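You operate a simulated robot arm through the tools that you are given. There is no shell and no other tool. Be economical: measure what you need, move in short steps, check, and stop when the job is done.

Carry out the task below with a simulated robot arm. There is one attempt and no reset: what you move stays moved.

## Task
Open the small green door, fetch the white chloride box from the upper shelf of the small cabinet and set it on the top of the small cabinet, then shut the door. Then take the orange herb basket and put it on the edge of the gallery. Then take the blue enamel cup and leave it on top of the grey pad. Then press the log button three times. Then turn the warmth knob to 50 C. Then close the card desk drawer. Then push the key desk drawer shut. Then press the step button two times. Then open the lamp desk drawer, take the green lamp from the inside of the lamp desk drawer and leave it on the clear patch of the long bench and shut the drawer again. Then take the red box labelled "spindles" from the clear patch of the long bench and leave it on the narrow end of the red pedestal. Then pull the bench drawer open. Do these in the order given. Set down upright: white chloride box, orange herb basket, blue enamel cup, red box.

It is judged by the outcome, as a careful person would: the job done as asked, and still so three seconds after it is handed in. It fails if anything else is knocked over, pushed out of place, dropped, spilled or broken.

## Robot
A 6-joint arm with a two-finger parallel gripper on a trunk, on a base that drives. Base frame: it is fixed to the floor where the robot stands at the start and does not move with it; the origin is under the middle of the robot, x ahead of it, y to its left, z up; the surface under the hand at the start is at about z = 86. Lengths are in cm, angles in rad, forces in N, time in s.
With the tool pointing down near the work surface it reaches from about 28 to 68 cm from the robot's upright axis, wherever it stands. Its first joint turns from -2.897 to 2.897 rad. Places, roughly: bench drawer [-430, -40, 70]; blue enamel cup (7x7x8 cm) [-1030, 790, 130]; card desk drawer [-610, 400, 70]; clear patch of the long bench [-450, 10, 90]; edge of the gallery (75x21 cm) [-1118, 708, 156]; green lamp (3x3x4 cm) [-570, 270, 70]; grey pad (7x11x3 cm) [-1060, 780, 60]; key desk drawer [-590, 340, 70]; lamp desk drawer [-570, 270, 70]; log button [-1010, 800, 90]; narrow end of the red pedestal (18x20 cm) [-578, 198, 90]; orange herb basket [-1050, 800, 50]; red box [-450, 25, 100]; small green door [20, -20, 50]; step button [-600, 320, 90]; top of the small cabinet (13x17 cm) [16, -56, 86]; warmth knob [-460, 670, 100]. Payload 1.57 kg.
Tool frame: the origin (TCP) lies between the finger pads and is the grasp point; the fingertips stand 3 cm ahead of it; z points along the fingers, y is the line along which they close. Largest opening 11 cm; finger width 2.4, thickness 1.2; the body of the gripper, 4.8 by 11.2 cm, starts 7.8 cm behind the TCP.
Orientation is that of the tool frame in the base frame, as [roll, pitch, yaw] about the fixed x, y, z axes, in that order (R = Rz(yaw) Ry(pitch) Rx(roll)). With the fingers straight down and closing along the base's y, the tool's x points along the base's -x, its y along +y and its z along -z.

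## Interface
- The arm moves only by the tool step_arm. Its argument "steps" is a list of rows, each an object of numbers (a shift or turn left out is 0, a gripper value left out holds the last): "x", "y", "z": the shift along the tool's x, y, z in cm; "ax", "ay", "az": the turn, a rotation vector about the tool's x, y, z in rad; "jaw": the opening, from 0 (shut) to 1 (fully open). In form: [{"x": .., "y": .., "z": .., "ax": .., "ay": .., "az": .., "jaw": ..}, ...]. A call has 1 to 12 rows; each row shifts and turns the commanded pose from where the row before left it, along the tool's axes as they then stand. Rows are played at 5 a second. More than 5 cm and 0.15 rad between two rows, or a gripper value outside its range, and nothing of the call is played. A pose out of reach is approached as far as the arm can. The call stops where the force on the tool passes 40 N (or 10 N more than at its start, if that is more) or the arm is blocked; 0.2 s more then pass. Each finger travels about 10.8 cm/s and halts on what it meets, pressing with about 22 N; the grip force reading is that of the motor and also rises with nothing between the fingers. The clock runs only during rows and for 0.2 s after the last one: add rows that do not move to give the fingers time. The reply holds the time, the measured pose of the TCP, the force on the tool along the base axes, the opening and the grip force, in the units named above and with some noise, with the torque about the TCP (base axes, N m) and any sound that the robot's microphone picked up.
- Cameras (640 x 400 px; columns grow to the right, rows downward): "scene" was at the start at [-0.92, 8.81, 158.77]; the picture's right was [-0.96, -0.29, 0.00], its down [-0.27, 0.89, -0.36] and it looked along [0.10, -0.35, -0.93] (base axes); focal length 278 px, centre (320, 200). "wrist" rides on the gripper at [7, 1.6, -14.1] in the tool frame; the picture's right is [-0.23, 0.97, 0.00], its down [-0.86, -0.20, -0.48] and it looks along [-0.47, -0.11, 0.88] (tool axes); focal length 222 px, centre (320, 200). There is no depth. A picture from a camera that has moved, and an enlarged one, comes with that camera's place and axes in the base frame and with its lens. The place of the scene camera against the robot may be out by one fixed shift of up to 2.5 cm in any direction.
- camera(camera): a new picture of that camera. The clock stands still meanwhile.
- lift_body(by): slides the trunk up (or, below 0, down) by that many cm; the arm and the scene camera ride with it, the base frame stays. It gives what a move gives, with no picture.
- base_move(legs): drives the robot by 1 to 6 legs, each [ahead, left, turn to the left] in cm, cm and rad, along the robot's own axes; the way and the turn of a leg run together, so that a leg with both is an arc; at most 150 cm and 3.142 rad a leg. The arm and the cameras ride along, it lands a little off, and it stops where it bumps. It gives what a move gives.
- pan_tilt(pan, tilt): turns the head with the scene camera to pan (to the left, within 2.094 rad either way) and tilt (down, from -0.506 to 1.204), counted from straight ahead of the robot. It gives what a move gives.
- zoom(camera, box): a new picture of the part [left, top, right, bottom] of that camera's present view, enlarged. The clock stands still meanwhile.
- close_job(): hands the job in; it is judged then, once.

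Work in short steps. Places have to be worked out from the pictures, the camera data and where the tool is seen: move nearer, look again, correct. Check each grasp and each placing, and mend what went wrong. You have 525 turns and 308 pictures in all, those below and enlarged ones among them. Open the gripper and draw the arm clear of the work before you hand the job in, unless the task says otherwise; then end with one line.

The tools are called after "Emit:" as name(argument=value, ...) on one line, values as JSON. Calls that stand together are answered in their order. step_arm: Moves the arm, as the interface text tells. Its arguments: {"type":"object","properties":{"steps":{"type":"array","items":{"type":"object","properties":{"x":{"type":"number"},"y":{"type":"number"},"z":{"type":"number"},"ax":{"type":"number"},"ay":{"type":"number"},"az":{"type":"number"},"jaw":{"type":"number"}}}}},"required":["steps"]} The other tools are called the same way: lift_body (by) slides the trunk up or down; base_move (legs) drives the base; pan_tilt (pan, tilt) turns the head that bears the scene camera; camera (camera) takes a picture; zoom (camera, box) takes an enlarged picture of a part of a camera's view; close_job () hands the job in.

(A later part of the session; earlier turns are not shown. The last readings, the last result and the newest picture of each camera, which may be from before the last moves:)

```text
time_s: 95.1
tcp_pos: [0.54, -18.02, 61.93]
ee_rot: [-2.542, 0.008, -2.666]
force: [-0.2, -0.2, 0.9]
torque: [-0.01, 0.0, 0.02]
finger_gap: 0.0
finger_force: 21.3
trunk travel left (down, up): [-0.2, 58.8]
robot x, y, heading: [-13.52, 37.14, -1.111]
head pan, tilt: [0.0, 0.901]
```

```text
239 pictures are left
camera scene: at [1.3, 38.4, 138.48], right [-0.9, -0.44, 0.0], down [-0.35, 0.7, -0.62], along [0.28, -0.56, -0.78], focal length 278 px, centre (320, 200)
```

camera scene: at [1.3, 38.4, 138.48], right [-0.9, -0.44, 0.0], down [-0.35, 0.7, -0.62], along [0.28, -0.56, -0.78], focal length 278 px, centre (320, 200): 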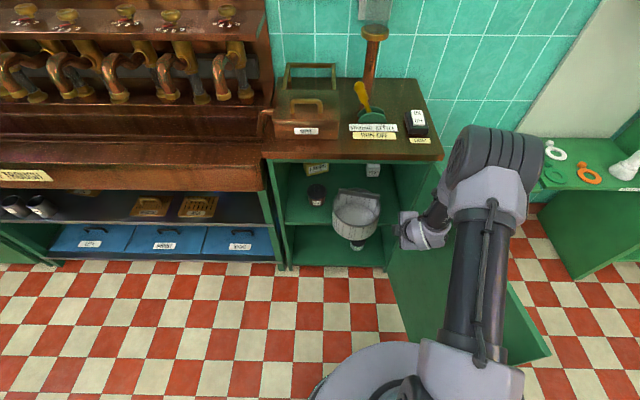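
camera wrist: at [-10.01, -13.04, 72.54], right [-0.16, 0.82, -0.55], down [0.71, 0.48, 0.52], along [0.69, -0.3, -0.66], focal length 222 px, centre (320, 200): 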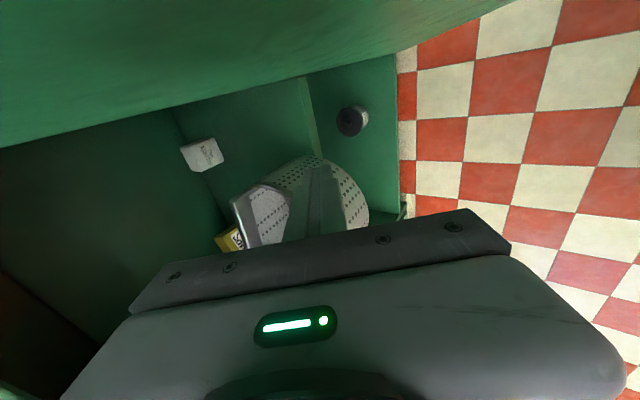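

Emit:
step_arm(steps=[{"z": 3.1, "y": -0.8}, {"z": 3.1, "y": -0.8}, {"z": 3.1, "y": -0.8}, {"z": 3.05, "y": -0.8}])

Emit:
camera(camera="wrist")

Emit:
zoom(camera="scene", box=[270, 130, 450, 280])

```text
time_s: 96.1
tcp_pos: [5.45, -26.22, 53.68]
ee_rot: [-2.541, 0.009, -2.663]
force: [17.5, 18.1, 7.9]
torque: [-1.79, 3.28, -3.16]
finger_gap: 0.0
finger_force: 21.0
trunk travel left (down, up): [-0.2, 58.8]
robot x, y, heading: [-13.28, 36.73, -1.112]
head pan, tilt: [0.0, 0.901]
```

```text
238 pictures are left
camera wrist: at [-5.16, -21.27, 64.23], right [-0.16, 0.82, -0.55], down [0.71, 0.49, 0.51], along [0.69, -0.3, -0.66], focal length 222 px, centre (320, 200)
```

wrist: 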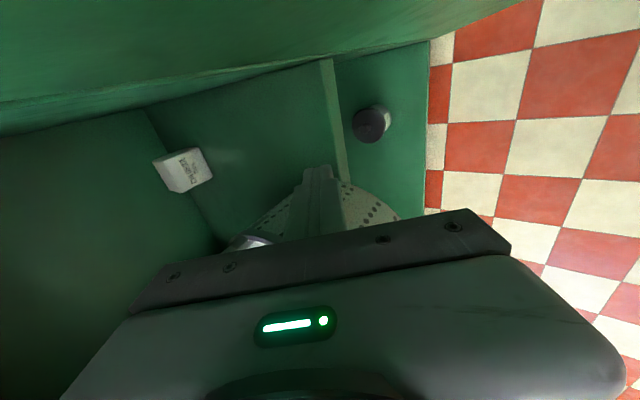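

```text
2.67 times, centred on (360, 205) of scene
camera zoom: at [1.44, 38.68, 138.48], right [-0.9, -0.44, 0.0], down [-0.35, 0.7, -0.62], along [0.28, -0.56, -0.78], focal length 741 px, centre (213, 187)
```

zoom: 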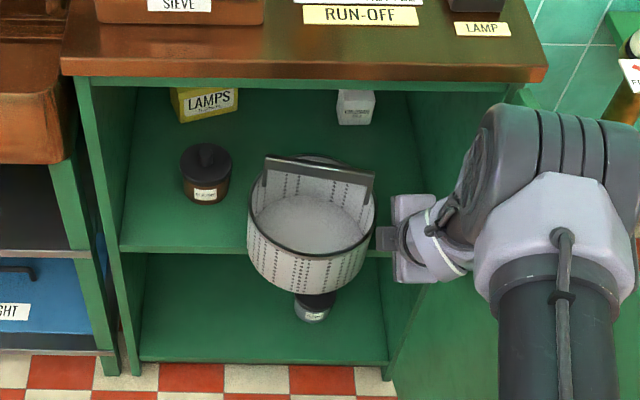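

The shelf front is recessed, so the pot overhangs more than I want; it's still stable. I push it left now (finger is level with its centre), then push it back a little from the front.

Emit:
step_arm(steps=[{"x": -1.5}, {"x": -1.5}, {"x": -1.2}, {"x": -1.2}, {"x": -1.2}])

Emit:
zoom(camera="scene", box=[270, 130, 450, 280])

Emit:
camera(camera="wrist")

```text
time_s: 97.3
tcp_pos: [11.28, -23.31, 53.89]
ee_rot: [-2.541, 0.008, -2.666]
force: [0.0, 0.0, 0.0]
torque: [0.0, -0.04, 0.03]
finger_gap: 0.0
finger_force: 21.2
trunk travel left (down, up): [-0.2, 58.8]
robot x, y, heading: [-13.02, 36.92, -1.114]
head pan, tilt: [0.0, 0.901]
```

```text
2.67 times, centred on (360, 205) of scene
camera zoom: at [1.29, 38.4, 138.48], right [-0.9, -0.44, 0.0], down [-0.35, 0.7, -0.62], along [0.28, -0.56, -0.78], focal length 741 px, centre (213, 187)
```

zoom: 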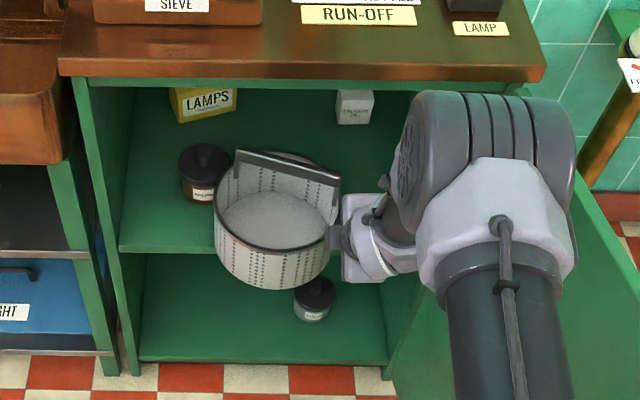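

```text
235 pictures are left
camera wrist: at [0.65, -18.36, 64.4], right [-0.16, 0.82, -0.55], down [0.71, 0.48, 0.52], along [0.69, -0.3, -0.66], focal length 222 px, centre (320, 200)
```

wrist: 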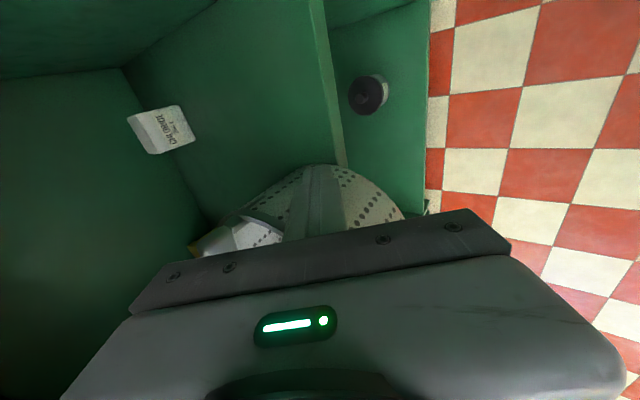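

Pot slid left nicely. Now round to its front to push it back about 3 cm for stability.

Emit:
step_arm(steps=[{"y": 3.3, "z": -2.26, "x": 0.3}, {"y": 3.3, "z": -2.26}, {"y": 3.3, "z": -2.26}, {"x": -3.3}, {"x": -3.3}, {"x": -3.3}])

Emit:
camera(camera="wrist")

Emit:
zoom(camera="scene", box=[270, 130, 450, 280])

```text
time_s: 98.7
tcp_pos: [14.12, -8.3, 53.99]
ee_rot: [-2.542, 0.009, -2.664]
force: [-0.1, -0.3, -0.3]
torque: [-0.01, -0.02, 0.01]
finger_gap: 0.0
finger_force: 21.3
trunk travel left (down, up): [-0.2, 58.8]
robot x, y, heading: [-13.15, 36.94, -1.107]
head pan, tilt: [0.0, 0.901]
```

```text
234 pictures are left
camera wrist: at [3.44, -3.29, 64.53], right [-0.16, 0.82, -0.55], down [0.71, 0.48, 0.52], along [0.69, -0.3, -0.66], focal length 222 px, centre (320, 200)
```

wrist: 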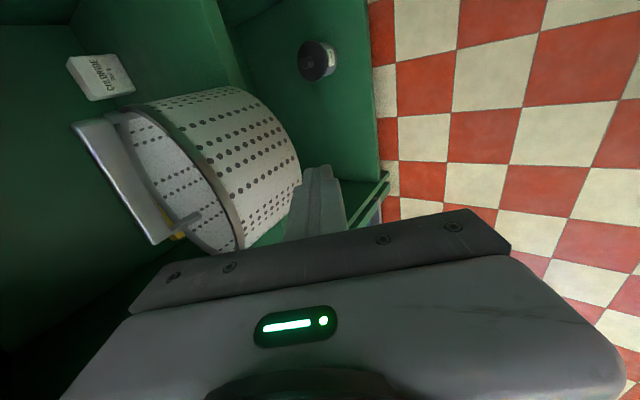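

```text
2.67 times, centred on (360, 205) of scene
camera zoom: at [1.29, 38.4, 138.48], right [-0.9, -0.44, 0.0], down [-0.35, 0.7, -0.62], along [0.28, -0.56, -0.78], focal length 741 px, centre (213, 187)
```

zoom: 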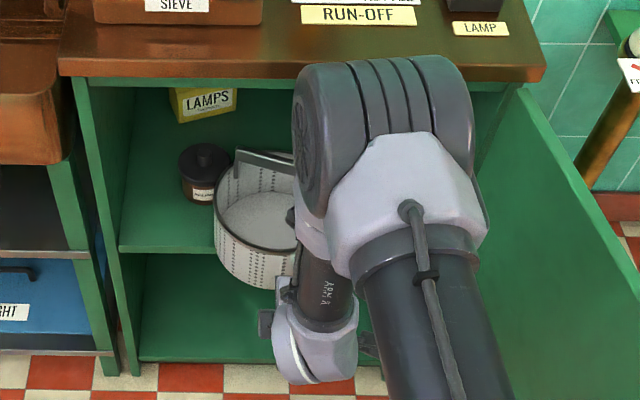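

Emit:
step_arm(steps=[{"z": 0.85, "y": -1.24}, {"z": 0.85, "y": -1.24}, {"z": 0.85, "y": -1.24}, {"z": 0.6, "y": -0.83}, {"z": 0.6, "y": -0.83}])

Emit:
camera(camera="wrist")

Emit:
zoom(camera="scene", box=[270, 130, 450, 280])

```text
time_s: 99.9
tcp_pos: [17.4, -14.34, 53.84]
ee_rot: [-2.541, 0.009, -2.666]
force: [-0.3, 1.5, -1.4]
torque: [0.03, -0.02, -0.02]
finger_gap: 0.0
finger_force: 21.4
trunk travel left (down, up): [-0.2, 58.8]
robot x, y, heading: [-13.78, 37.09, -1.117]
head pan, tilt: [0.0, 0.901]
```

```text
232 pictures are left
camera wrist: at [6.71, -9.32, 64.41], right [-0.16, 0.82, -0.55], down [0.71, 0.48, 0.52], along [0.69, -0.3, -0.66], focal length 222 px, centre (320, 200)
```

wrist: 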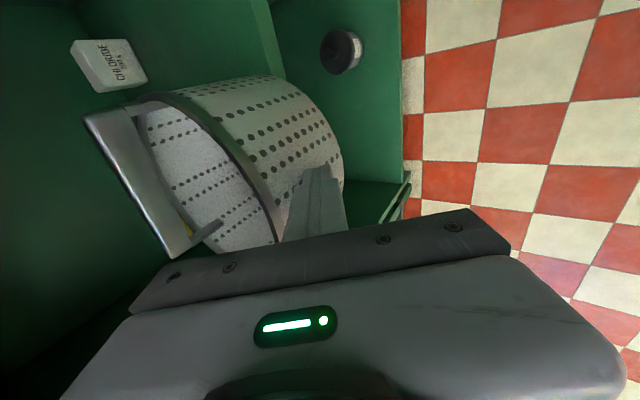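

```text
2.67 times, centred on (360, 205) of scene
camera zoom: at [1.29, 38.41, 138.48], right [-0.9, -0.44, 0.0], down [-0.35, 0.7, -0.62], along [0.28, -0.56, -0.78], focal length 741 px, centre (213, 187)
```

zoom: 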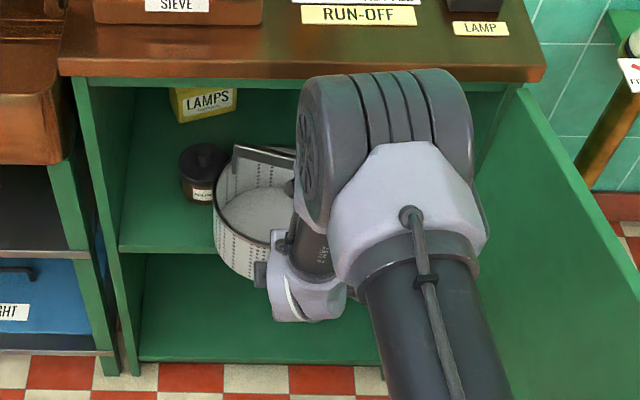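

Emit:
step_arm(steps=[{"z": 0.6, "y": -0.83}, {"z": 0.6, "y": -0.83}])

Emit:
step_arm(steps=[{"z": -2.26, "y": 3.3}, {"z": -2.26, "y": 3.3}, {"z": -2.26, "y": 3.3}, {"x": 4.5}, {"x": 4.5}, {"x": 4.5}])

Emit:
zoom(camera="scene", box=[270, 130, 450, 280])

```text
time_s: 100.5
tcp_pos: [18.32, -16.2, 53.59]
ee_rot: [-2.542, 0.009, -2.665]
force: [-0.8, 1.4, 0.0]
torque: [-0.01, -0.01, -0.01]
finger_gap: 0.03
finger_force: 21.4
trunk travel left (down, up): [-0.2, 58.8]
robot x, y, heading: [-13.06, 37.14, -1.112]
head pan, tilt: [0.0, 0.901]
```

```text
time_s: 101.9
tcp_pos: [0.83, -11.61, 53.7]
ee_rot: [-2.539, 0.007, -2.665]
force: [-0.1, -0.3, -0.6]
torque: [-0.04, 0.03, 0.01]
finger_gap: 0.0
finger_force: 21.9
trunk travel left (down, up): [-0.2, 58.8]
robot x, y, heading: [-13.22, 36.97, -1.11]
head pan, tilt: [0.0, 0.901]
```

```text
2.67 times, centred on (360, 205) of scene
camera zoom: at [1.31, 38.41, 138.48], right [-0.9, -0.44, 0.0], down [-0.35, 0.7, -0.62], along [0.28, -0.56, -0.78], focal length 741 px, centre (213, 187)
```

zoom: 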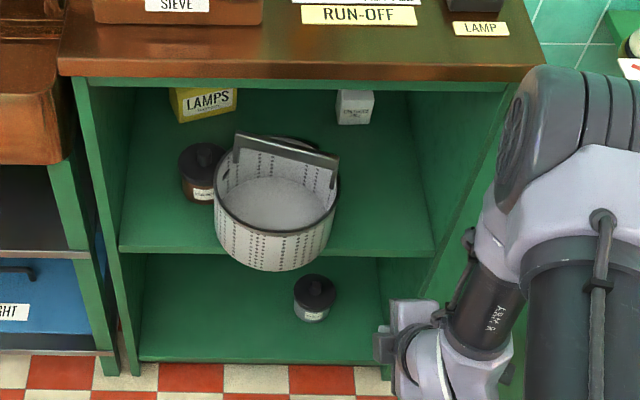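

The corridor to the white box is free now and the pot is stable. I level the hand while moving forward, then roll the camera back on top.

Emit:
step_arm(steps=[{"z": 0.72, "y": -1.93, "ax": 0.12}, {"z": 0.94, "y": -1.83, "ax": 0.12}, {"z": 1.16, "y": -1.7, "ax": 0.12}, {"z": 1.35, "y": -1.56, "ax": 0.12}, {"z": 1.52, "y": -1.38, "ax": 0.12}, {"z": 1.68, "y": -1.19, "ax": 0.12}])

Emit:
step_arm(steps=[{"az": -0.15, "jaw": 0.72}, {"az": -0.15}, {"az": -0.15}, {"az": -0.15}, {"az": -0.15}, {"az": -0.15}, {"az": -0.15}, {"az": -0.15}, {"az": -0.15}, {"az": -0.15}, {"az": -0.07}])

Emit:
camera(camera="wrist")

```text
time_s: 103.3
tcp_pos: [6.09, -22.33, 56.55]
ee_rot: [-1.818, 0.007, -2.666]
force: [0.9, 0.2, -0.6]
torque: [-0.01, 0.04, 0.02]
finger_gap: 0.0
finger_force: 21.3
trunk travel left (down, up): [-0.2, 58.8]
robot x, y, heading: [-13.28, 37.01, -1.111]
head pan, tilt: [0.0, 0.901]
```

```text
time_s: 105.7
tcp_pos: [6.35, -22.19, 56.62]
ee_rot: [-3.106, -1.321, -1.13]
force: [-0.3, 0.2, -0.9]
torque: [0.0, 0.02, 0.02]
finger_gap: 7.92
finger_force: 0.0
trunk travel left (down, up): [-0.2, 58.8]
robot x, y, heading: [-13.49, 36.91, -1.11]
head pan, tilt: [0.0, 0.901]
```

```text
229 pictures are left
camera wrist: at [-0.84, -12.42, 66.84], right [-0.89, -0.4, -0.23], down [-0.13, 0.69, -0.71], along [0.44, -0.6, -0.67], focal length 222 px, centre (320, 200)
```

wrist: 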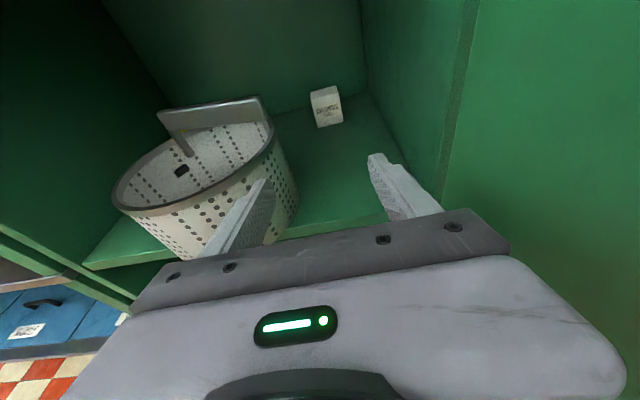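

The box sits at about (19.4, -51.6), well aligned with the hand. I shift right 1.9 cm, narrow the fingers, and drive 13 cm forward.

Emit:
step_arm(steps=[{"y": 1.9, "jaw": 0.62}, {}])

Emit:
base_move(legs=[[13.5, 0, 0]])

Emit:
camera(camera="wrist")

Emit:
camera(camera="scene")

```text
time_s: 106.3
tcp_pos: [4.36, -23.18, 56.67]
ee_rot: [-3.098, -1.321, -1.138]
force: [0.3, -0.1, 0.8]
torque: [-0.01, -0.01, -0.01]
finger_gap: 6.83
finger_force: 0.0
trunk travel left (down, up): [-0.2, 58.8]
robot x, y, heading: [-13.01, 37.19, -1.111]
head pan, tilt: [0.0, 0.901]
```

```text
time_s: 107.6
tcp_pos: [10.49, -35.21, 56.68]
ee_rot: [-3.098, -1.32, -1.133]
force: [-0.7, -0.5, 0.1]
torque: [0.0, 0.0, 0.01]
finger_gap: 6.82
finger_force: 0.1
trunk travel left (down, up): [-0.2, 58.8]
robot x, y, heading: [-7.12, 24.72, -1.107]
head pan, tilt: [0.0, 0.901]
```

```text
228 pictures are left
camera wrist: at [3.35, -25.36, 66.83], right [-0.89, -0.4, -0.23], down [-0.13, 0.69, -0.71], along [0.44, -0.6, -0.67], focal length 222 px, centre (320, 200)
```

wrist: 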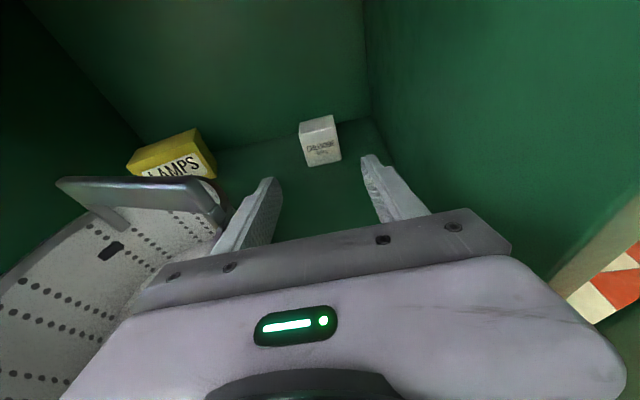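

```text
227 pictures are left
camera scene: at [7.29, 26.37, 138.48], right [-0.9, -0.45, 0.0], down [-0.35, 0.7, -0.62], along [0.28, -0.56, -0.78], focal length 278 px, centre (320, 200)
```

scene: 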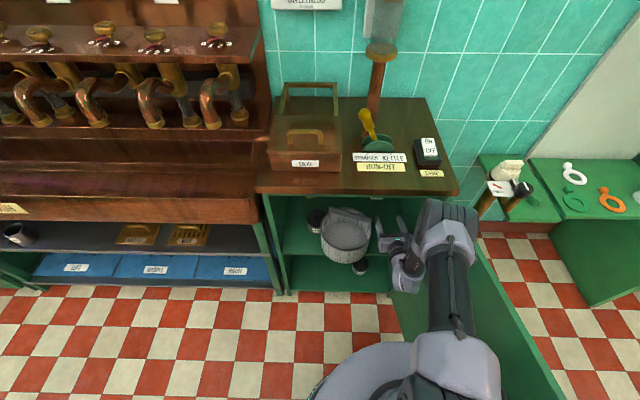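

Emit:
step_arm(steps=[{"z": 3.58, "x": -0.06, "y": -0.2}, {"z": 3.58, "x": -0.06, "y": -0.2}, {"z": 3.58, "x": -0.06, "y": -0.2}])

Emit:
camera(camera="wrist")

Emit:
camera(camera="scene")

```text
time_s: 108.4
tcp_pos: [15.43, -44.13, 53.93]
ee_rot: [-3.099, -1.321, -1.136]
force: [-0.8, -0.4, 0.0]
torque: [0.02, 0.0, -0.06]
finger_gap: 6.81
finger_force: 0.1
trunk travel left (down, up): [-0.2, 58.8]
robot x, y, heading: [-7.27, 24.8, -1.105]
head pan, tilt: [0.0, 0.901]
```

```text
226 pictures are left
camera wrist: at [8.27, -34.33, 64.15], right [-0.89, -0.4, -0.23], down [-0.13, 0.69, -0.71], along [0.44, -0.6, -0.67], focal length 222 px, centre (320, 200)
```

wrist: 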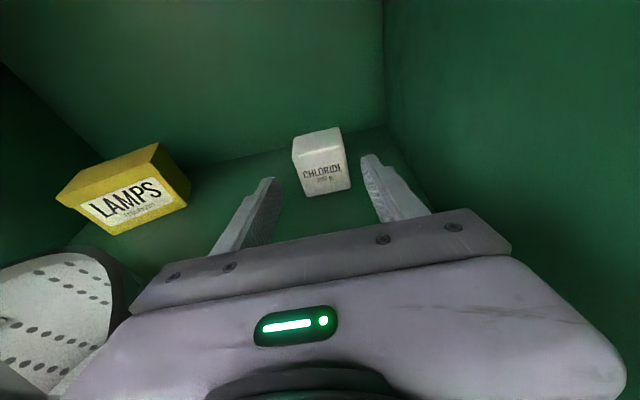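

```text
225 pictures are left
camera scene: at [7.28, 26.37, 138.48], right [-0.9, -0.45, 0.0], down [-0.35, 0.7, -0.62], along [0.28, -0.56, -0.78], focal length 278 px, centre (320, 200)
```

scene: 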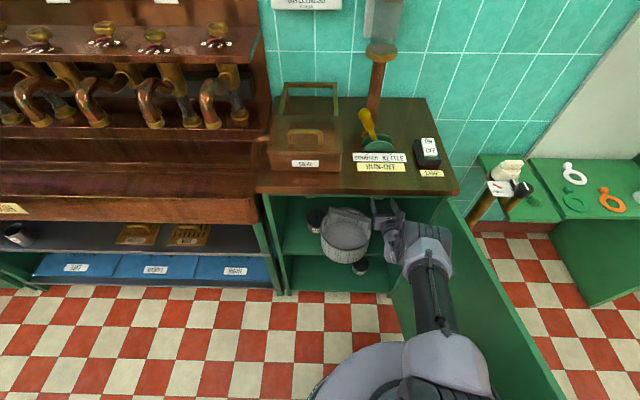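

Emit:
step_arm(steps=[{"z": 3.6, "x": -0.06, "y": -0.1}, {"z": 3.6, "x": -0.06, "y": -0.1}])

Emit:
camera(camera="wrist")

```text
time_s: 109.0
tcp_pos: [17.93, -47.92, 52.95]
ee_rot: [-3.098, -1.319, -1.134]
force: [-0.2, 0.1, -0.9]
torque: [0.0, -0.02, 0.01]
finger_gap: 6.82
finger_force: 0.1
out of reach, approached as far as the arm can: row 2
trunk travel left (down, up): [-0.2, 58.8]
robot x, y, heading: [-7.16, 24.7, -1.105]
head pan, tilt: [0.0, 0.901]
```

```text
224 pictures are left
camera wrist: at [10.73, -38.19, 62.97], right [-0.89, -0.4, -0.23], down [-0.13, 0.7, -0.71], along [0.44, -0.6, -0.67], focal length 222 px, centre (320, 200)
```

wrist: 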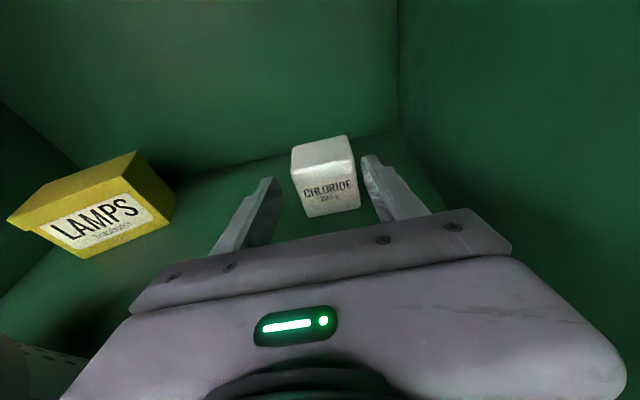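

Arm is at full stretch; I shift 0.6 cm right and let the base bring the hand the last 3 cm.

Emit:
step_arm(steps=[{"y": 0.6, "x": -0.5}])

Emit:
base_move(legs=[[3.2, 0, 0]])

Emit:
camera(camera="wrist")

```text
time_s: 109.4
tcp_pos: [17.23, -47.88, 52.72]
ee_rot: [-3.099, -1.32, -1.136]
force: [-0.1, 0.3, 0.2]
torque: [0.02, 0.01, -0.02]
finger_gap: 6.8
finger_force: 0.2
trunk travel left (down, up): [-0.2, 58.8]
robot x, y, heading: [-6.84, 25.5, -1.106]
head pan, tilt: [0.0, 0.901]
```

```text
time_s: 110.3
tcp_pos: [18.64, -50.63, 52.68]
ee_rot: [-3.098, -1.323, -1.134]
force: [0.6, 1.0, -0.1]
torque: [-0.02, -0.01, 0.02]
finger_gap: 6.84
finger_force: 0.1
trunk travel left (down, up): [-0.2, 58.8]
robot x, y, heading: [-5.88, 22.22, -1.109]
head pan, tilt: [0.0, 0.901]
```

```text
223 pictures are left
camera wrist: at [11.55, -40.92, 62.78], right [-0.89, -0.4, -0.23], down [-0.13, 0.69, -0.71], along [0.44, -0.6, -0.67], focal length 222 px, centre (320, 200)
```

wrist: 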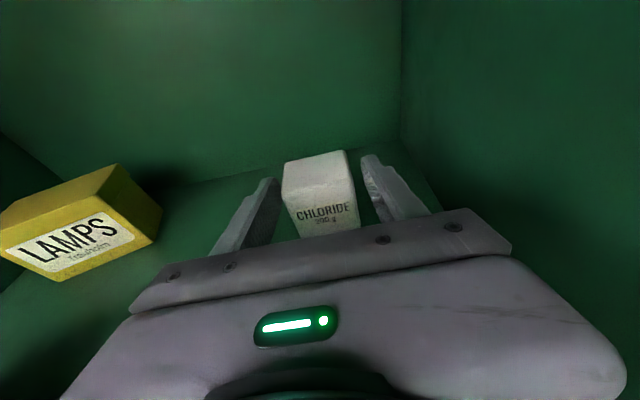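

The box stands between the fingers. I close on it.

Emit:
step_arm(steps=[{"jaw": 0.48}, {"jaw": 0.4}, {"jaw": 0.3}, {"jaw": 0.3}])

Emit:
camera(camera="wrist")

```text
time_s: 111.3
tcp_pos: [18.76, -50.63, 52.68]
ee_rot: [-3.098, -1.322, -1.135]
force: [-0.2, -0.1, 0.7]
torque: [-0.01, 0.04, 0.0]
finger_gap: 5.46
finger_force: 21.9
trunk travel left (down, up): [-0.2, 58.8]
robot x, y, heading: [-5.96, 22.16, -1.111]
head pan, tilt: [0.0, 0.901]
```

```text
222 pictures are left
camera wrist: at [11.55, -40.92, 62.79], right [-0.89, -0.4, -0.23], down [-0.13, 0.69, -0.71], along [0.44, -0.6, -0.67], focal length 222 px, centre (320, 200)
```

wrist: 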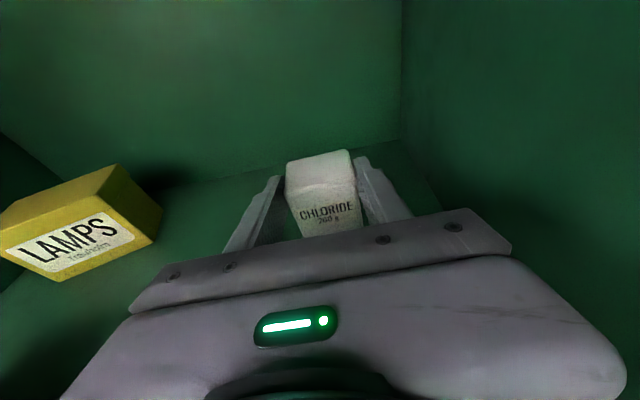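

Gripped (5.5 cm). I lift it 2.5 cm, shift right slightly for clearance, and back the base straight out.

Emit:
step_arm(steps=[{"x": 1.2, "z": -0.31}, {"x": 1.2, "z": -0.31, "y": 0.4}, {"y": 0.4}])

Emit:
base_move(legs=[[-20, 0, 0]])

Emit:
camera(camera="wrist")

Emit:
camera(camera="scene")

```text
time_s: 112.1
tcp_pos: [18.01, -51.14, 55.1]
ee_rot: [-3.097, -1.321, -1.136]
force: [0.1, 0.9, -3.2]
torque: [0.06, 0.0, 0.02]
finger_gap: 5.48
finger_force: 22.2
trunk travel left (down, up): [-0.2, 58.8]
robot x, y, heading: [-6.04, 22.29, -1.108]
head pan, tilt: [0.0, 0.901]
```

```text
time_s: 113.6
tcp_pos: [9.51, -33.63, 55.14]
ee_rot: [-3.098, -1.321, -1.135]
force: [0.1, 0.8, -2.4]
torque: [0.01, 0.0, -0.01]
finger_gap: 5.44
finger_force: 21.9
trunk travel left (down, up): [-0.2, 58.8]
robot x, y, heading: [-14.46, 39.63, -1.108]
head pan, tilt: [0.0, 0.901]
```

```text
221 pictures are left
camera wrist: at [2.23, -23.8, 65.26], right [-0.89, -0.4, -0.23], down [-0.13, 0.69, -0.71], along [0.44, -0.6, -0.67], focal length 222 px, centre (320, 200)
```

wrist: 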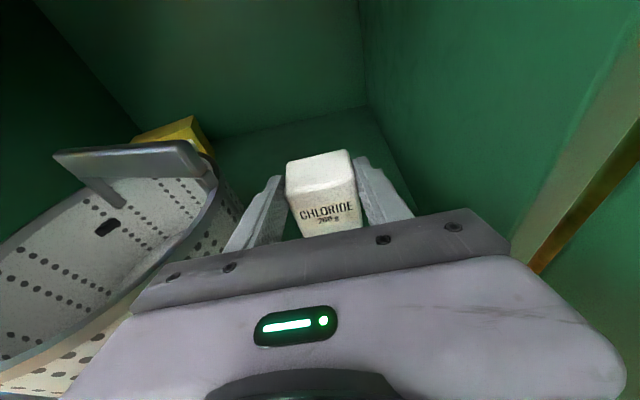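

```text
220 pictures are left
camera scene: at [-0.05, 41.07, 138.48], right [-0.89, -0.45, 0.0], down [-0.35, 0.7, -0.62], along [0.28, -0.56, -0.78], focal length 278 px, centre (320, 200)
```

scene: 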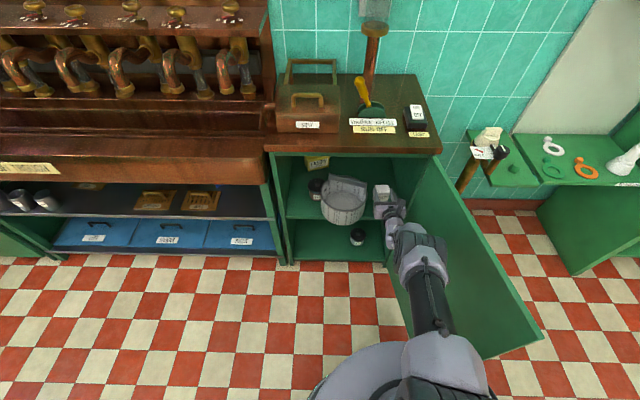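

Box is out safely with the pot untouched. I back out fully and raise the trunk above the cabinet top.

Emit:
base_move(legs=[[-26, 0, 0]])

Emit:
lift_body(by=44)

Emit:
camera(camera="wrist")

Emit:
zoom(camera="scene", box=[240, 20, 460, 170])

```text
time_s: 115.5
tcp_pos: [-1.95, -9.99, 55.01]
ee_rot: [-3.097, -1.32, -1.128]
force: [-0.5, 0.8, -2.3]
torque: [0.03, 0.04, 0.01]
finger_gap: 5.44
finger_force: 22.1
trunk travel left (down, up): [-0.2, 58.8]
robot x, y, heading: [-26.26, 62.97, -1.105]
head pan, tilt: [0.0, 0.901]
```

```text
refused: 44 is not a number from -40 to 40
```

```text
219 pictures are left
camera wrist: at [-9.18, -0.29, 65.26], right [-0.89, -0.4, -0.23], down [-0.13, 0.69, -0.71], along [0.45, -0.6, -0.67], focal length 222 px, centre (320, 200)
```

wrist: 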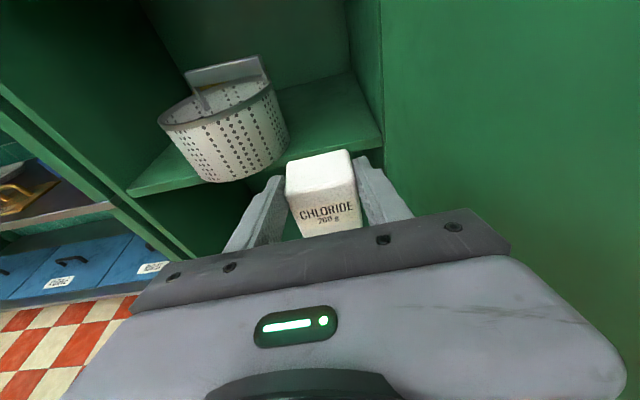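

```text
2.67 times, centred on (350, 95) of scene
camera zoom: at [-11.85, 64.56, 138.48], right [-0.89, -0.45, 0.0], down [-0.35, 0.7, -0.62], along [0.28, -0.55, -0.78], focal length 741 px, centre (240, 480)
```

zoom: 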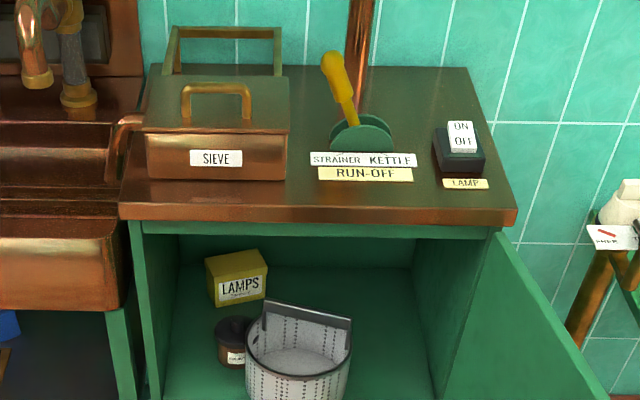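

Emit:
lift_body(by=40)

Emit:
lift_body(by=5)

Emit:
camera(camera="wrist")

```text
time_s: 119.3
tcp_pos: [-1.94, -10.06, 95.09]
ee_rot: [-3.097, -1.319, -1.127]
force: [-1.2, 0.5, -1.5]
torque: [0.05, 0.04, 0.01]
finger_gap: 5.48
finger_force: 22.0
trunk travel left (down, up): [-40.2, 18.8]
robot x, y, heading: [-26.49, 63.2, -1.097]
head pan, tilt: [0.0, 0.901]
```

```text
time_s: 120.3
tcp_pos: [-1.92, -10.02, 100.09]
ee_rot: [-3.098, -1.32, -1.127]
force: [1.5, 0.3, -2.5]
torque: [0.03, 0.02, 0.01]
finger_gap: 5.45
finger_force: 22.0
trunk travel left (down, up): [-45.2, 13.8]
robot x, y, heading: [-26.3, 63.16, -1.099]
head pan, tilt: [0.0, 0.901]
```

```text
217 pictures are left
camera wrist: at [-9.18, -0.3, 110.24], right [-0.89, -0.4, -0.23], down [-0.13, 0.69, -0.71], along [0.45, -0.6, -0.67], focal length 222 px, centre (320, 200)
```

wrist: 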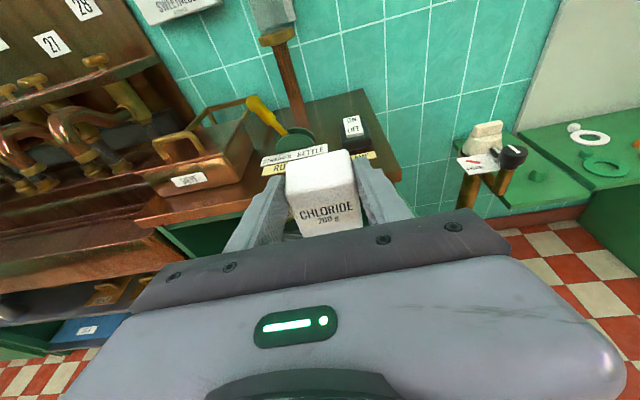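

I shift right 4.8 cm and drive forward 30 cm over the cabinet top, then check.

Emit:
base_move(legs=[[0, -4.8, 0], [30, 0, 0]])

Emit:
camera(camera="wrist")

Emit:
camera(camera="scene")

```text
time_s: 122.8
tcp_pos: [7.13, -39.16, 100.06]
ee_rot: [-3.098, -1.32, -1.133]
force: [0.3, 0.2, -1.8]
torque: [0.07, 0.03, -0.01]
finger_gap: 5.45
finger_force: 22.1
trunk travel left (down, up): [-45.2, 13.8]
robot x, y, heading: [-16.87, 34.35, -1.105]
head pan, tilt: [0.0, 0.901]
```

```text
216 pictures are left
camera wrist: at [0.02, -29.45, 110.22], right [-0.89, -0.4, -0.23], down [-0.13, 0.69, -0.71], along [0.44, -0.6, -0.67], focal length 222 px, centre (320, 200)
```

wrist: 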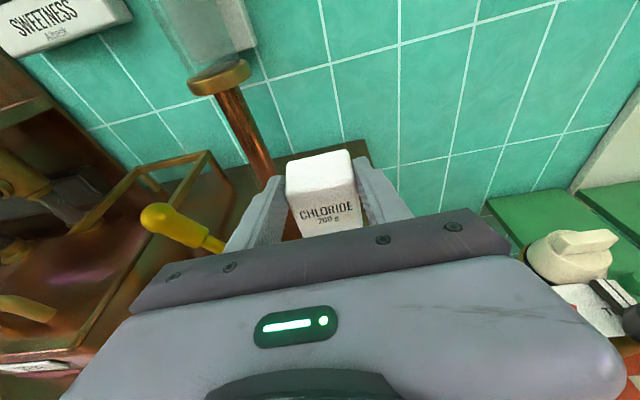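

```text
215 pictures are left
camera scene: at [-2.36, 35.37, 183.48], right [-0.89, -0.45, 0.0], down [-0.35, 0.7, -0.62], along [0.28, -0.55, -0.78], focal length 278 px, centre (320, 200)
```

scene: 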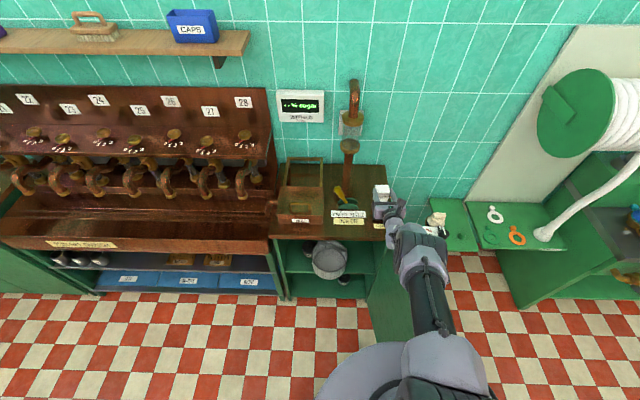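

Emit:
base_move(legs=[[17, 0.4, 0]])

Emit:
camera(camera="wrist")

Emit:
zoom(camera="scene", box=[260, 120, 460, 270])

```text
time_s: 124.3
tcp_pos: [15.54, -54.44, 100.04]
ee_rot: [-3.097, -1.318, -1.13]
force: [-0.1, -0.3, -2.3]
torque: [0.02, 0.02, 0.01]
finger_gap: 5.49
finger_force: 22.5
trunk travel left (down, up): [-45.2, 13.8]
robot x, y, heading: [-8.65, 18.84, -1.105]
head pan, tilt: [0.0, 0.901]
```

```text
214 pictures are left
camera wrist: at [8.26, -44.58, 110.2], right [-0.89, -0.4, -0.23], down [-0.13, 0.69, -0.71], along [0.44, -0.6, -0.67], focal length 222 px, centre (320, 200)
```

wrist: 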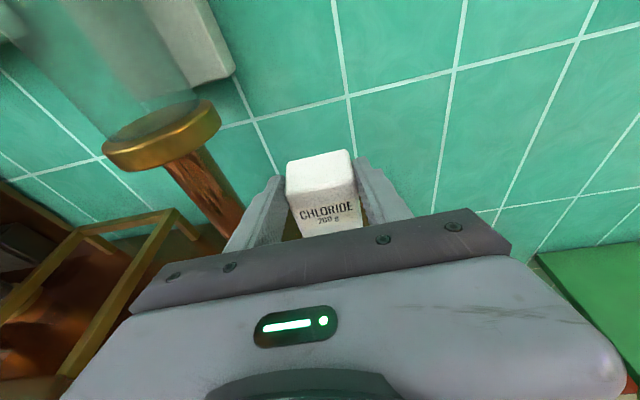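

```text
2.67 times, centred on (360, 195) of scene
camera zoom: at [5.73, 20.22, 183.48], right [-0.89, -0.45, 0.0], down [-0.35, 0.7, -0.62], along [0.28, -0.55, -0.78], focal length 741 px, centre (213, 213)
```

zoom: 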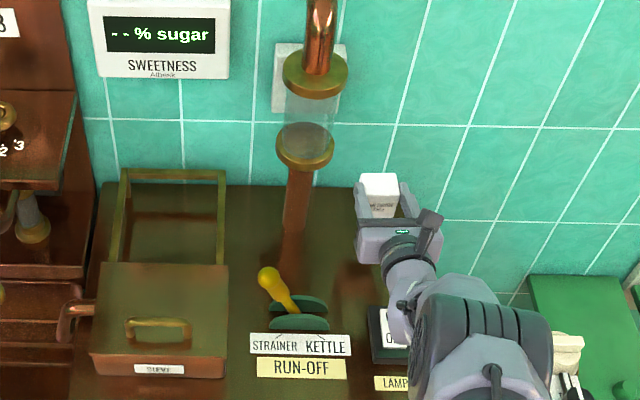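

Box is above the clear spot. I lower by the trunk, most of the way, then the last centimetre gently.

Emit:
lift_body(by=-7.5)

Emit:
camera(camera="wrist")

Emit:
zoom(camera="scene", box=[300, 150, 460, 270])

```text
time_s: 125.4
tcp_pos: [15.45, -54.24, 92.62]
ee_rot: [-3.096, -1.321, -1.13]
force: [-0.4, -0.4, -2.7]
torque: [0.03, -0.02, -0.03]
finger_gap: 5.46
finger_force: 22.1
trunk travel left (down, up): [-37.7, 21.3]
robot x, y, heading: [-8.82, 18.74, -1.1]
head pan, tilt: [0.0, 0.901]
```

```text
212 pictures are left
camera wrist: at [8.22, -44.5, 102.78], right [-0.89, -0.4, -0.23], down [-0.13, 0.69, -0.71], along [0.45, -0.6, -0.67], focal length 222 px, centre (320, 200)
```

wrist: 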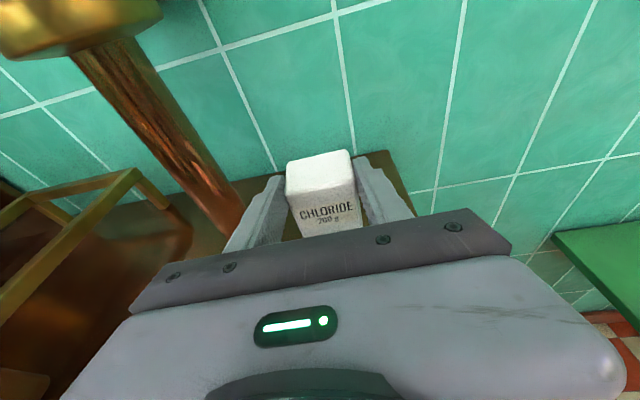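

```text
3.33 times, centred on (380, 210) of scene
camera zoom: at [5.66, 20.37, 175.99], right [-0.89, -0.45, 0.0], down [-0.35, 0.7, -0.62], along [0.28, -0.55, -0.78], focal length 926 px, centre (120, 167)
```

zoom: 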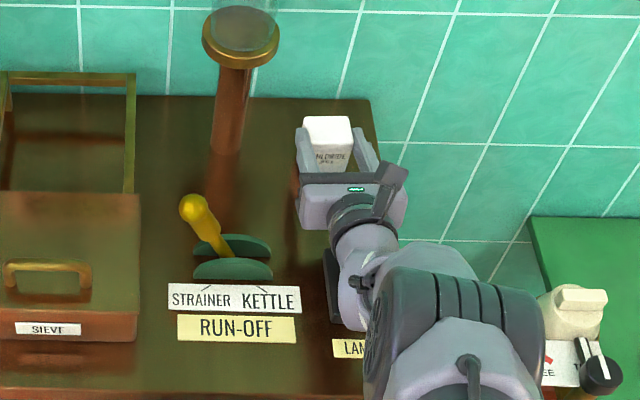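

Emit:
step_arm(steps=[{"y": -1.3}, {}])

Emit:
lift_body(by=-1.2)

Emit:
camera(camera="wrist")

```text
time_s: 126.0
tcp_pos: [16.67, -53.68, 92.61]
ee_rot: [-3.096, -1.32, -1.131]
force: [-0.3, -0.2, -1.7]
torque: [0.06, 0.01, 0.01]
finger_gap: 5.44
finger_force: 22.2
trunk travel left (down, up): [-37.7, 21.3]
robot x, y, heading: [-9.01, 18.81, -1.102]
head pan, tilt: [0.0, 0.901]
```

```text
time_s: 126.6
tcp_pos: [16.68, -53.64, 91.69]
ee_rot: [-3.102, -1.325, -1.122]
force: [1.9, -3.9, 14.1]
torque: [-0.38, 0.2, 0.06]
finger_gap: 5.47
finger_force: 21.5
trunk travel left (down, up): [-36.5, 22.5]
robot x, y, heading: [-8.85, 18.6, -1.102]
head pan, tilt: [0.0, 0.901]
```

```text
210 pictures are left
camera wrist: at [9.48, -43.91, 101.72], right [-0.89, -0.4, -0.23], down [-0.13, 0.69, -0.71], along [0.45, -0.6, -0.66], focal length 222 px, centre (320, 200)
```

wrist: 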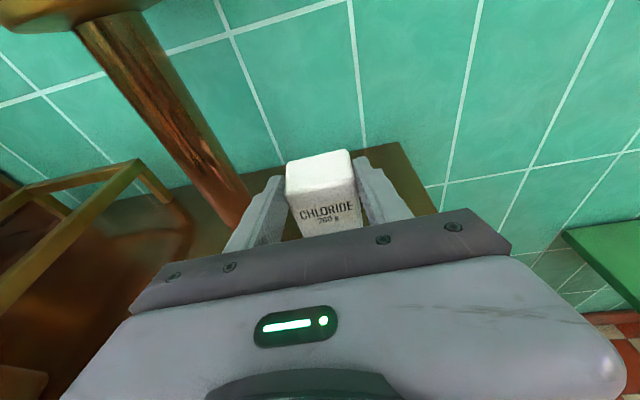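

Contact felt. I open the fingers and see that it stands.

Emit:
step_arm(steps=[{"jaw": 0.55}, {"jaw": 0.65}, {"jaw": 0.7}])

Emit:
camera(camera="wrist")

```text
time_s: 127.4
tcp_pos: [16.52, -53.53, 91.42]
ee_rot: [-3.096, -1.319, -1.133]
force: [-0.1, 0.1, 0.2]
torque: [0.0, 0.01, -0.03]
finger_gap: 7.7
finger_force: 0.0
trunk travel left (down, up): [-36.5, 22.5]
robot x, y, heading: [-9.09, 18.93, -1.1]
head pan, tilt: [0.0, 0.901]
```

```text
209 pictures are left
camera wrist: at [9.44, -43.89, 101.46], right [-0.89, -0.4, -0.23], down [-0.13, 0.69, -0.71], along [0.44, -0.6, -0.67], focal length 222 px, centre (320, 200)
```

wrist: 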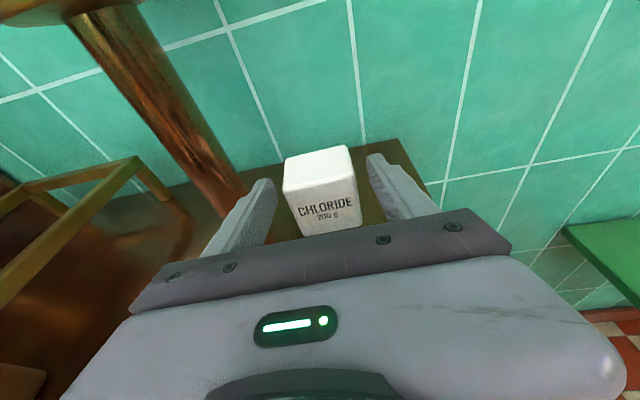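

Box stands. I rise straight up, then back away, and look from the head.

Emit:
lift_body(by=9)

Emit:
base_move(legs=[[-35, 0, 0]])

Emit:
camera(camera="scene")

Emit:
camera(camera="wrist")

```text
time_s: 128.7
tcp_pos: [16.72, -53.61, 100.25]
ee_rot: [-3.098, -1.32, -1.129]
force: [-0.2, 0.0, 0.2]
torque: [-0.02, 0.02, 0.01]
finger_gap: 7.71
finger_force: 0.0
trunk travel left (down, up): [-45.5, 13.5]
robot x, y, heading: [-8.78, 18.63, -1.103]
head pan, tilt: [0.0, 0.901]
```

```text
time_s: 130.9
tcp_pos: [1.49, -22.86, 100.43]
ee_rot: [-3.096, -1.322, -1.124]
force: [0.6, -0.2, -0.2]
torque: [-0.02, 0.01, 0.0]
finger_gap: 7.71
finger_force: 0.0
trunk travel left (down, up): [-45.5, 13.5]
robot x, y, heading: [-24.48, 49.73, -1.094]
head pan, tilt: [0.0, 0.901]
```

```text
208 pictures are left
camera scene: at [-9.94, 51.06, 183.78], right [-0.89, -0.46, 0.0], down [-0.36, 0.7, -0.62], along [0.28, -0.55, -0.78], focal length 278 px, centre (320, 200)
```

scene: 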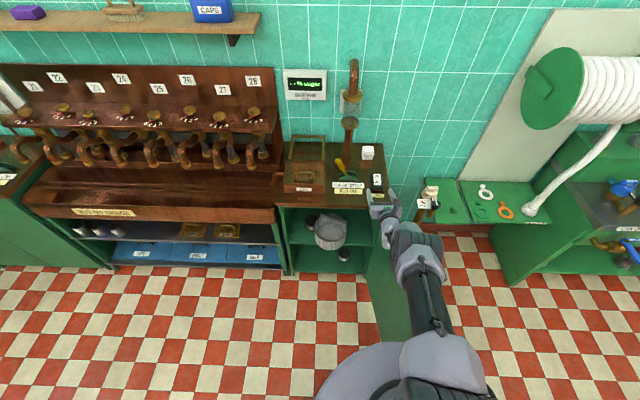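

```text
207 pictures are left
camera wrist: at [-5.77, -13.23, 110.5], right [-0.88, -0.41, -0.23], down [-0.13, 0.69, -0.71], along [0.45, -0.59, -0.67], focal length 222 px, centre (320, 200)
```

wrist: 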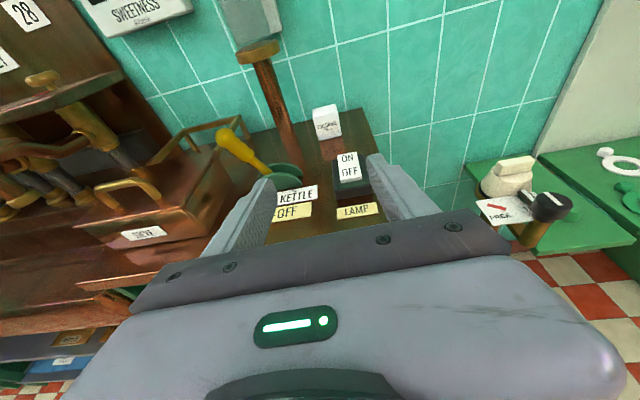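

The chloride box is placed. Now I must put the pot back: I back up, go left and come down.

Emit:
base_move(legs=[[-20, 0, 0], [0, 15, 0]])

Emit:
lift_body(by=-40)

Emit:
step_arm(steps=[{"ay": -0.15, "jaw": 0}, {"ay": -0.15}, {"ay": -0.15}, {"ay": -0.15}, {"ay": -0.1}])

Emit:
camera(camera="wrist")

Emit:
camera(camera="scene")

```text
time_s: 133.5
tcp_pos: [5.58, 2.17, 100.22]
ee_rot: [-3.101, -1.32, -1.117]
force: [0.6, -0.6, -0.5]
torque: [0.0, 0.03, -0.04]
finger_gap: 7.69
finger_force: 0.0
trunk travel left (down, up): [-45.5, 13.5]
robot x, y, heading: [-20.34, 74.69, -1.097]
head pan, tilt: [0.0, 0.901]
```

```text
time_s: 137.3
tcp_pos: [5.54, 2.1, 60.28]
ee_rot: [-3.097, -1.321, -1.123]
force: [-0.8, -0.1, -0.8]
torque: [0.0, 0.0, 0.0]
finger_gap: 7.68
finger_force: 0.1
trunk travel left (down, up): [-5.5, 53.5]
robot x, y, heading: [-20.78, 74.29, -1.097]
head pan, tilt: [0.0, 0.901]
```

```text
time_s: 138.5
tcp_pos: [6.72, 2.36, 60.54]
ee_rot: [-3.082, -0.73, -1.089]
force: [0.2, 0.3, 0.5]
torque: [0.02, 0.03, 0.01]
finger_gap: 0.0
finger_force: 21.8
out of reach, approached as far as the arm can: row 4, 5
trunk travel left (down, up): [-5.5, 53.5]
robot x, y, heading: [-20.52, 74.13, -1.095]
head pan, tilt: [0.0, 0.901]
```

```text
206 pictures are left
camera wrist: at [2.49, 4.83, 75.49], right [-0.92, -0.34, -0.2], down [-0.3, 0.93, -0.2], along [0.25, -0.13, -0.96], focal length 222 px, centre (320, 200)
```

wrist: 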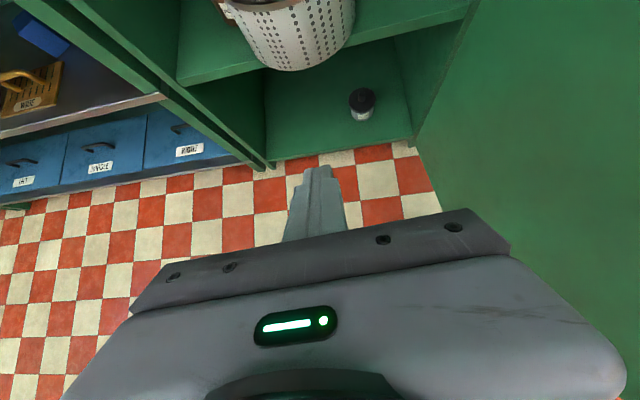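

```text
205 pictures are left
camera scene: at [-6.01, 76.03, 143.78], right [-0.89, -0.46, 0.0], down [-0.36, 0.7, -0.62], along [0.28, -0.55, -0.78], focal length 278 px, centre (320, 200)
```

scene: 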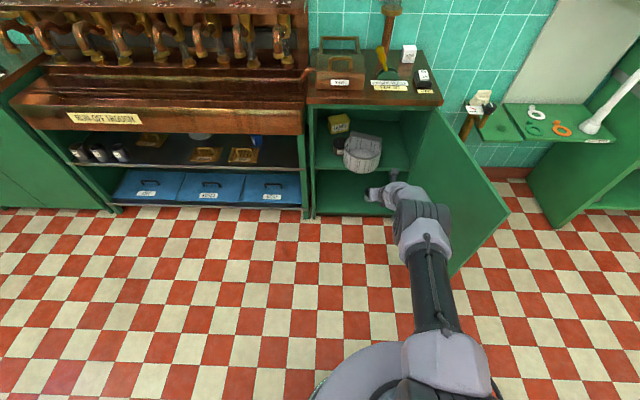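

Emit:
step_arm(steps=[{"y": -4.5}, {"y": -4.5}, {"y": -4.5}])

Emit:
base_move(legs=[[20, 0, 0]])

Emit:
camera(camera="wrist")

Emit:
camera(camera="scene")

```text
time_s: 139.3
tcp_pos: [16.08, 9.11, 60.6]
ee_rot: [-3.108, -0.628, -1.09]
force: [0.3, 0.1, -0.7]
torque: [0.01, 0.02, 0.01]
finger_gap: 0.0
finger_force: 21.5
out of reach, approached as far as the arm can: row 3
trunk travel left (down, up): [-5.5, 53.5]
robot x, y, heading: [-20.33, 74.22, -1.096]
head pan, tilt: [0.0, 0.901]
```

```text
time_s: 141.0
tcp_pos: [25.58, -9.09, 60.56]
ee_rot: [-3.109, -0.627, -1.09]
force: [-1.0, 0.1, 0.6]
torque: [-0.04, 0.0, 0.0]
finger_gap: 0.01
finger_force: 21.2
trunk travel left (down, up): [-5.5, 53.5]
robot x, y, heading: [-11.0, 56.19, -1.096]
head pan, tilt: [0.0, 0.901]
```

```text
204 pictures are left
camera wrist: at [22.34, -7.74, 75.91], right [-0.94, -0.31, -0.16], down [-0.29, 0.95, -0.11], along [0.19, -0.06, -0.98], focal length 222 px, centre (320, 200)
```

wrist: 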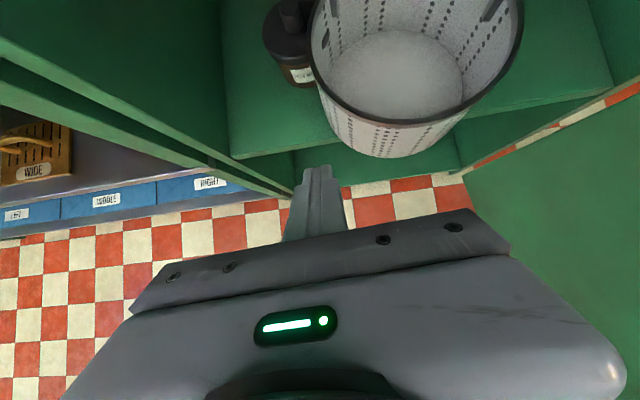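

```text
203 pictures are left
camera scene: at [3.38, 57.78, 143.78], right [-0.89, -0.46, 0.0], down [-0.36, 0.7, -0.62], along [0.28, -0.55, -0.78], focal length 278 px, centre (320, 200)
```

scene: 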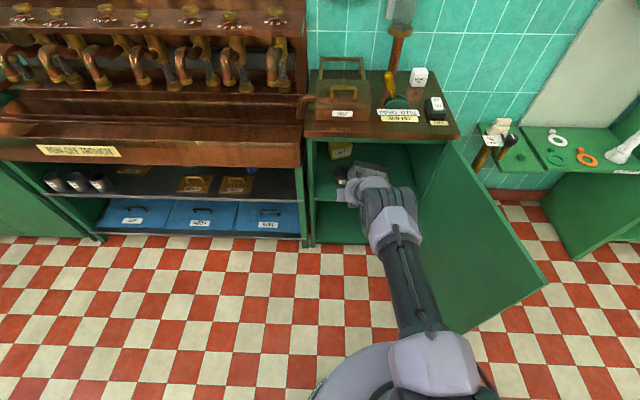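

From above I see the pot at about 5.4 cm left and 6 cm in front of its old place, jar close behind-left. I put the closed fingers on the pot's left side, ahead of the jar.

Emit:
step_arm(steps=[{"y": -2.6}, {"z": 3.05, "x": 1.08}, {"z": 3.05, "x": 1.08}, {"z": 3.05, "x": 1.08}])

Emit:
camera(camera="wrist")

```text
time_s: 142.0
tcp_pos: [25.42, -10.38, 57.61]
ee_rot: [-3.096, -0.632, -1.087]
force: [0.2, 0.3, 0.0]
torque: [-0.02, 0.02, -0.02]
finger_gap: 0.0
finger_force: 21.2
out of reach, approached as far as the arm can: row 1, 2, 3, 4
trunk travel left (down, up): [-5.5, 53.5]
robot x, y, heading: [-11.25, 56.18, -1.099]
head pan, tilt: [0.0, 0.901]
```

```text
202 pictures are left
camera wrist: at [22.12, -9.13, 73.0], right [-0.93, -0.31, -0.17], down [-0.3, 0.95, -0.11], along [0.2, -0.05, -0.98], focal length 222 px, centre (320, 200)
```

wrist: 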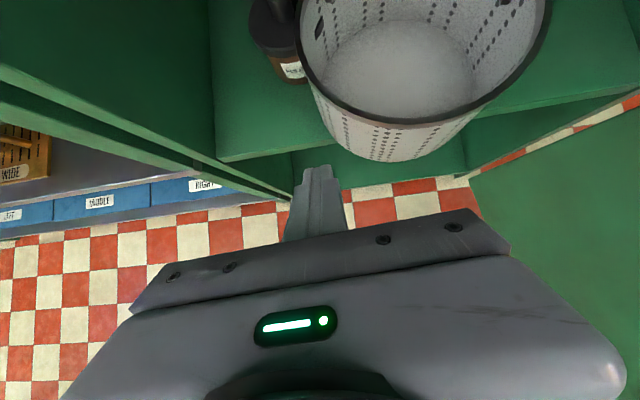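

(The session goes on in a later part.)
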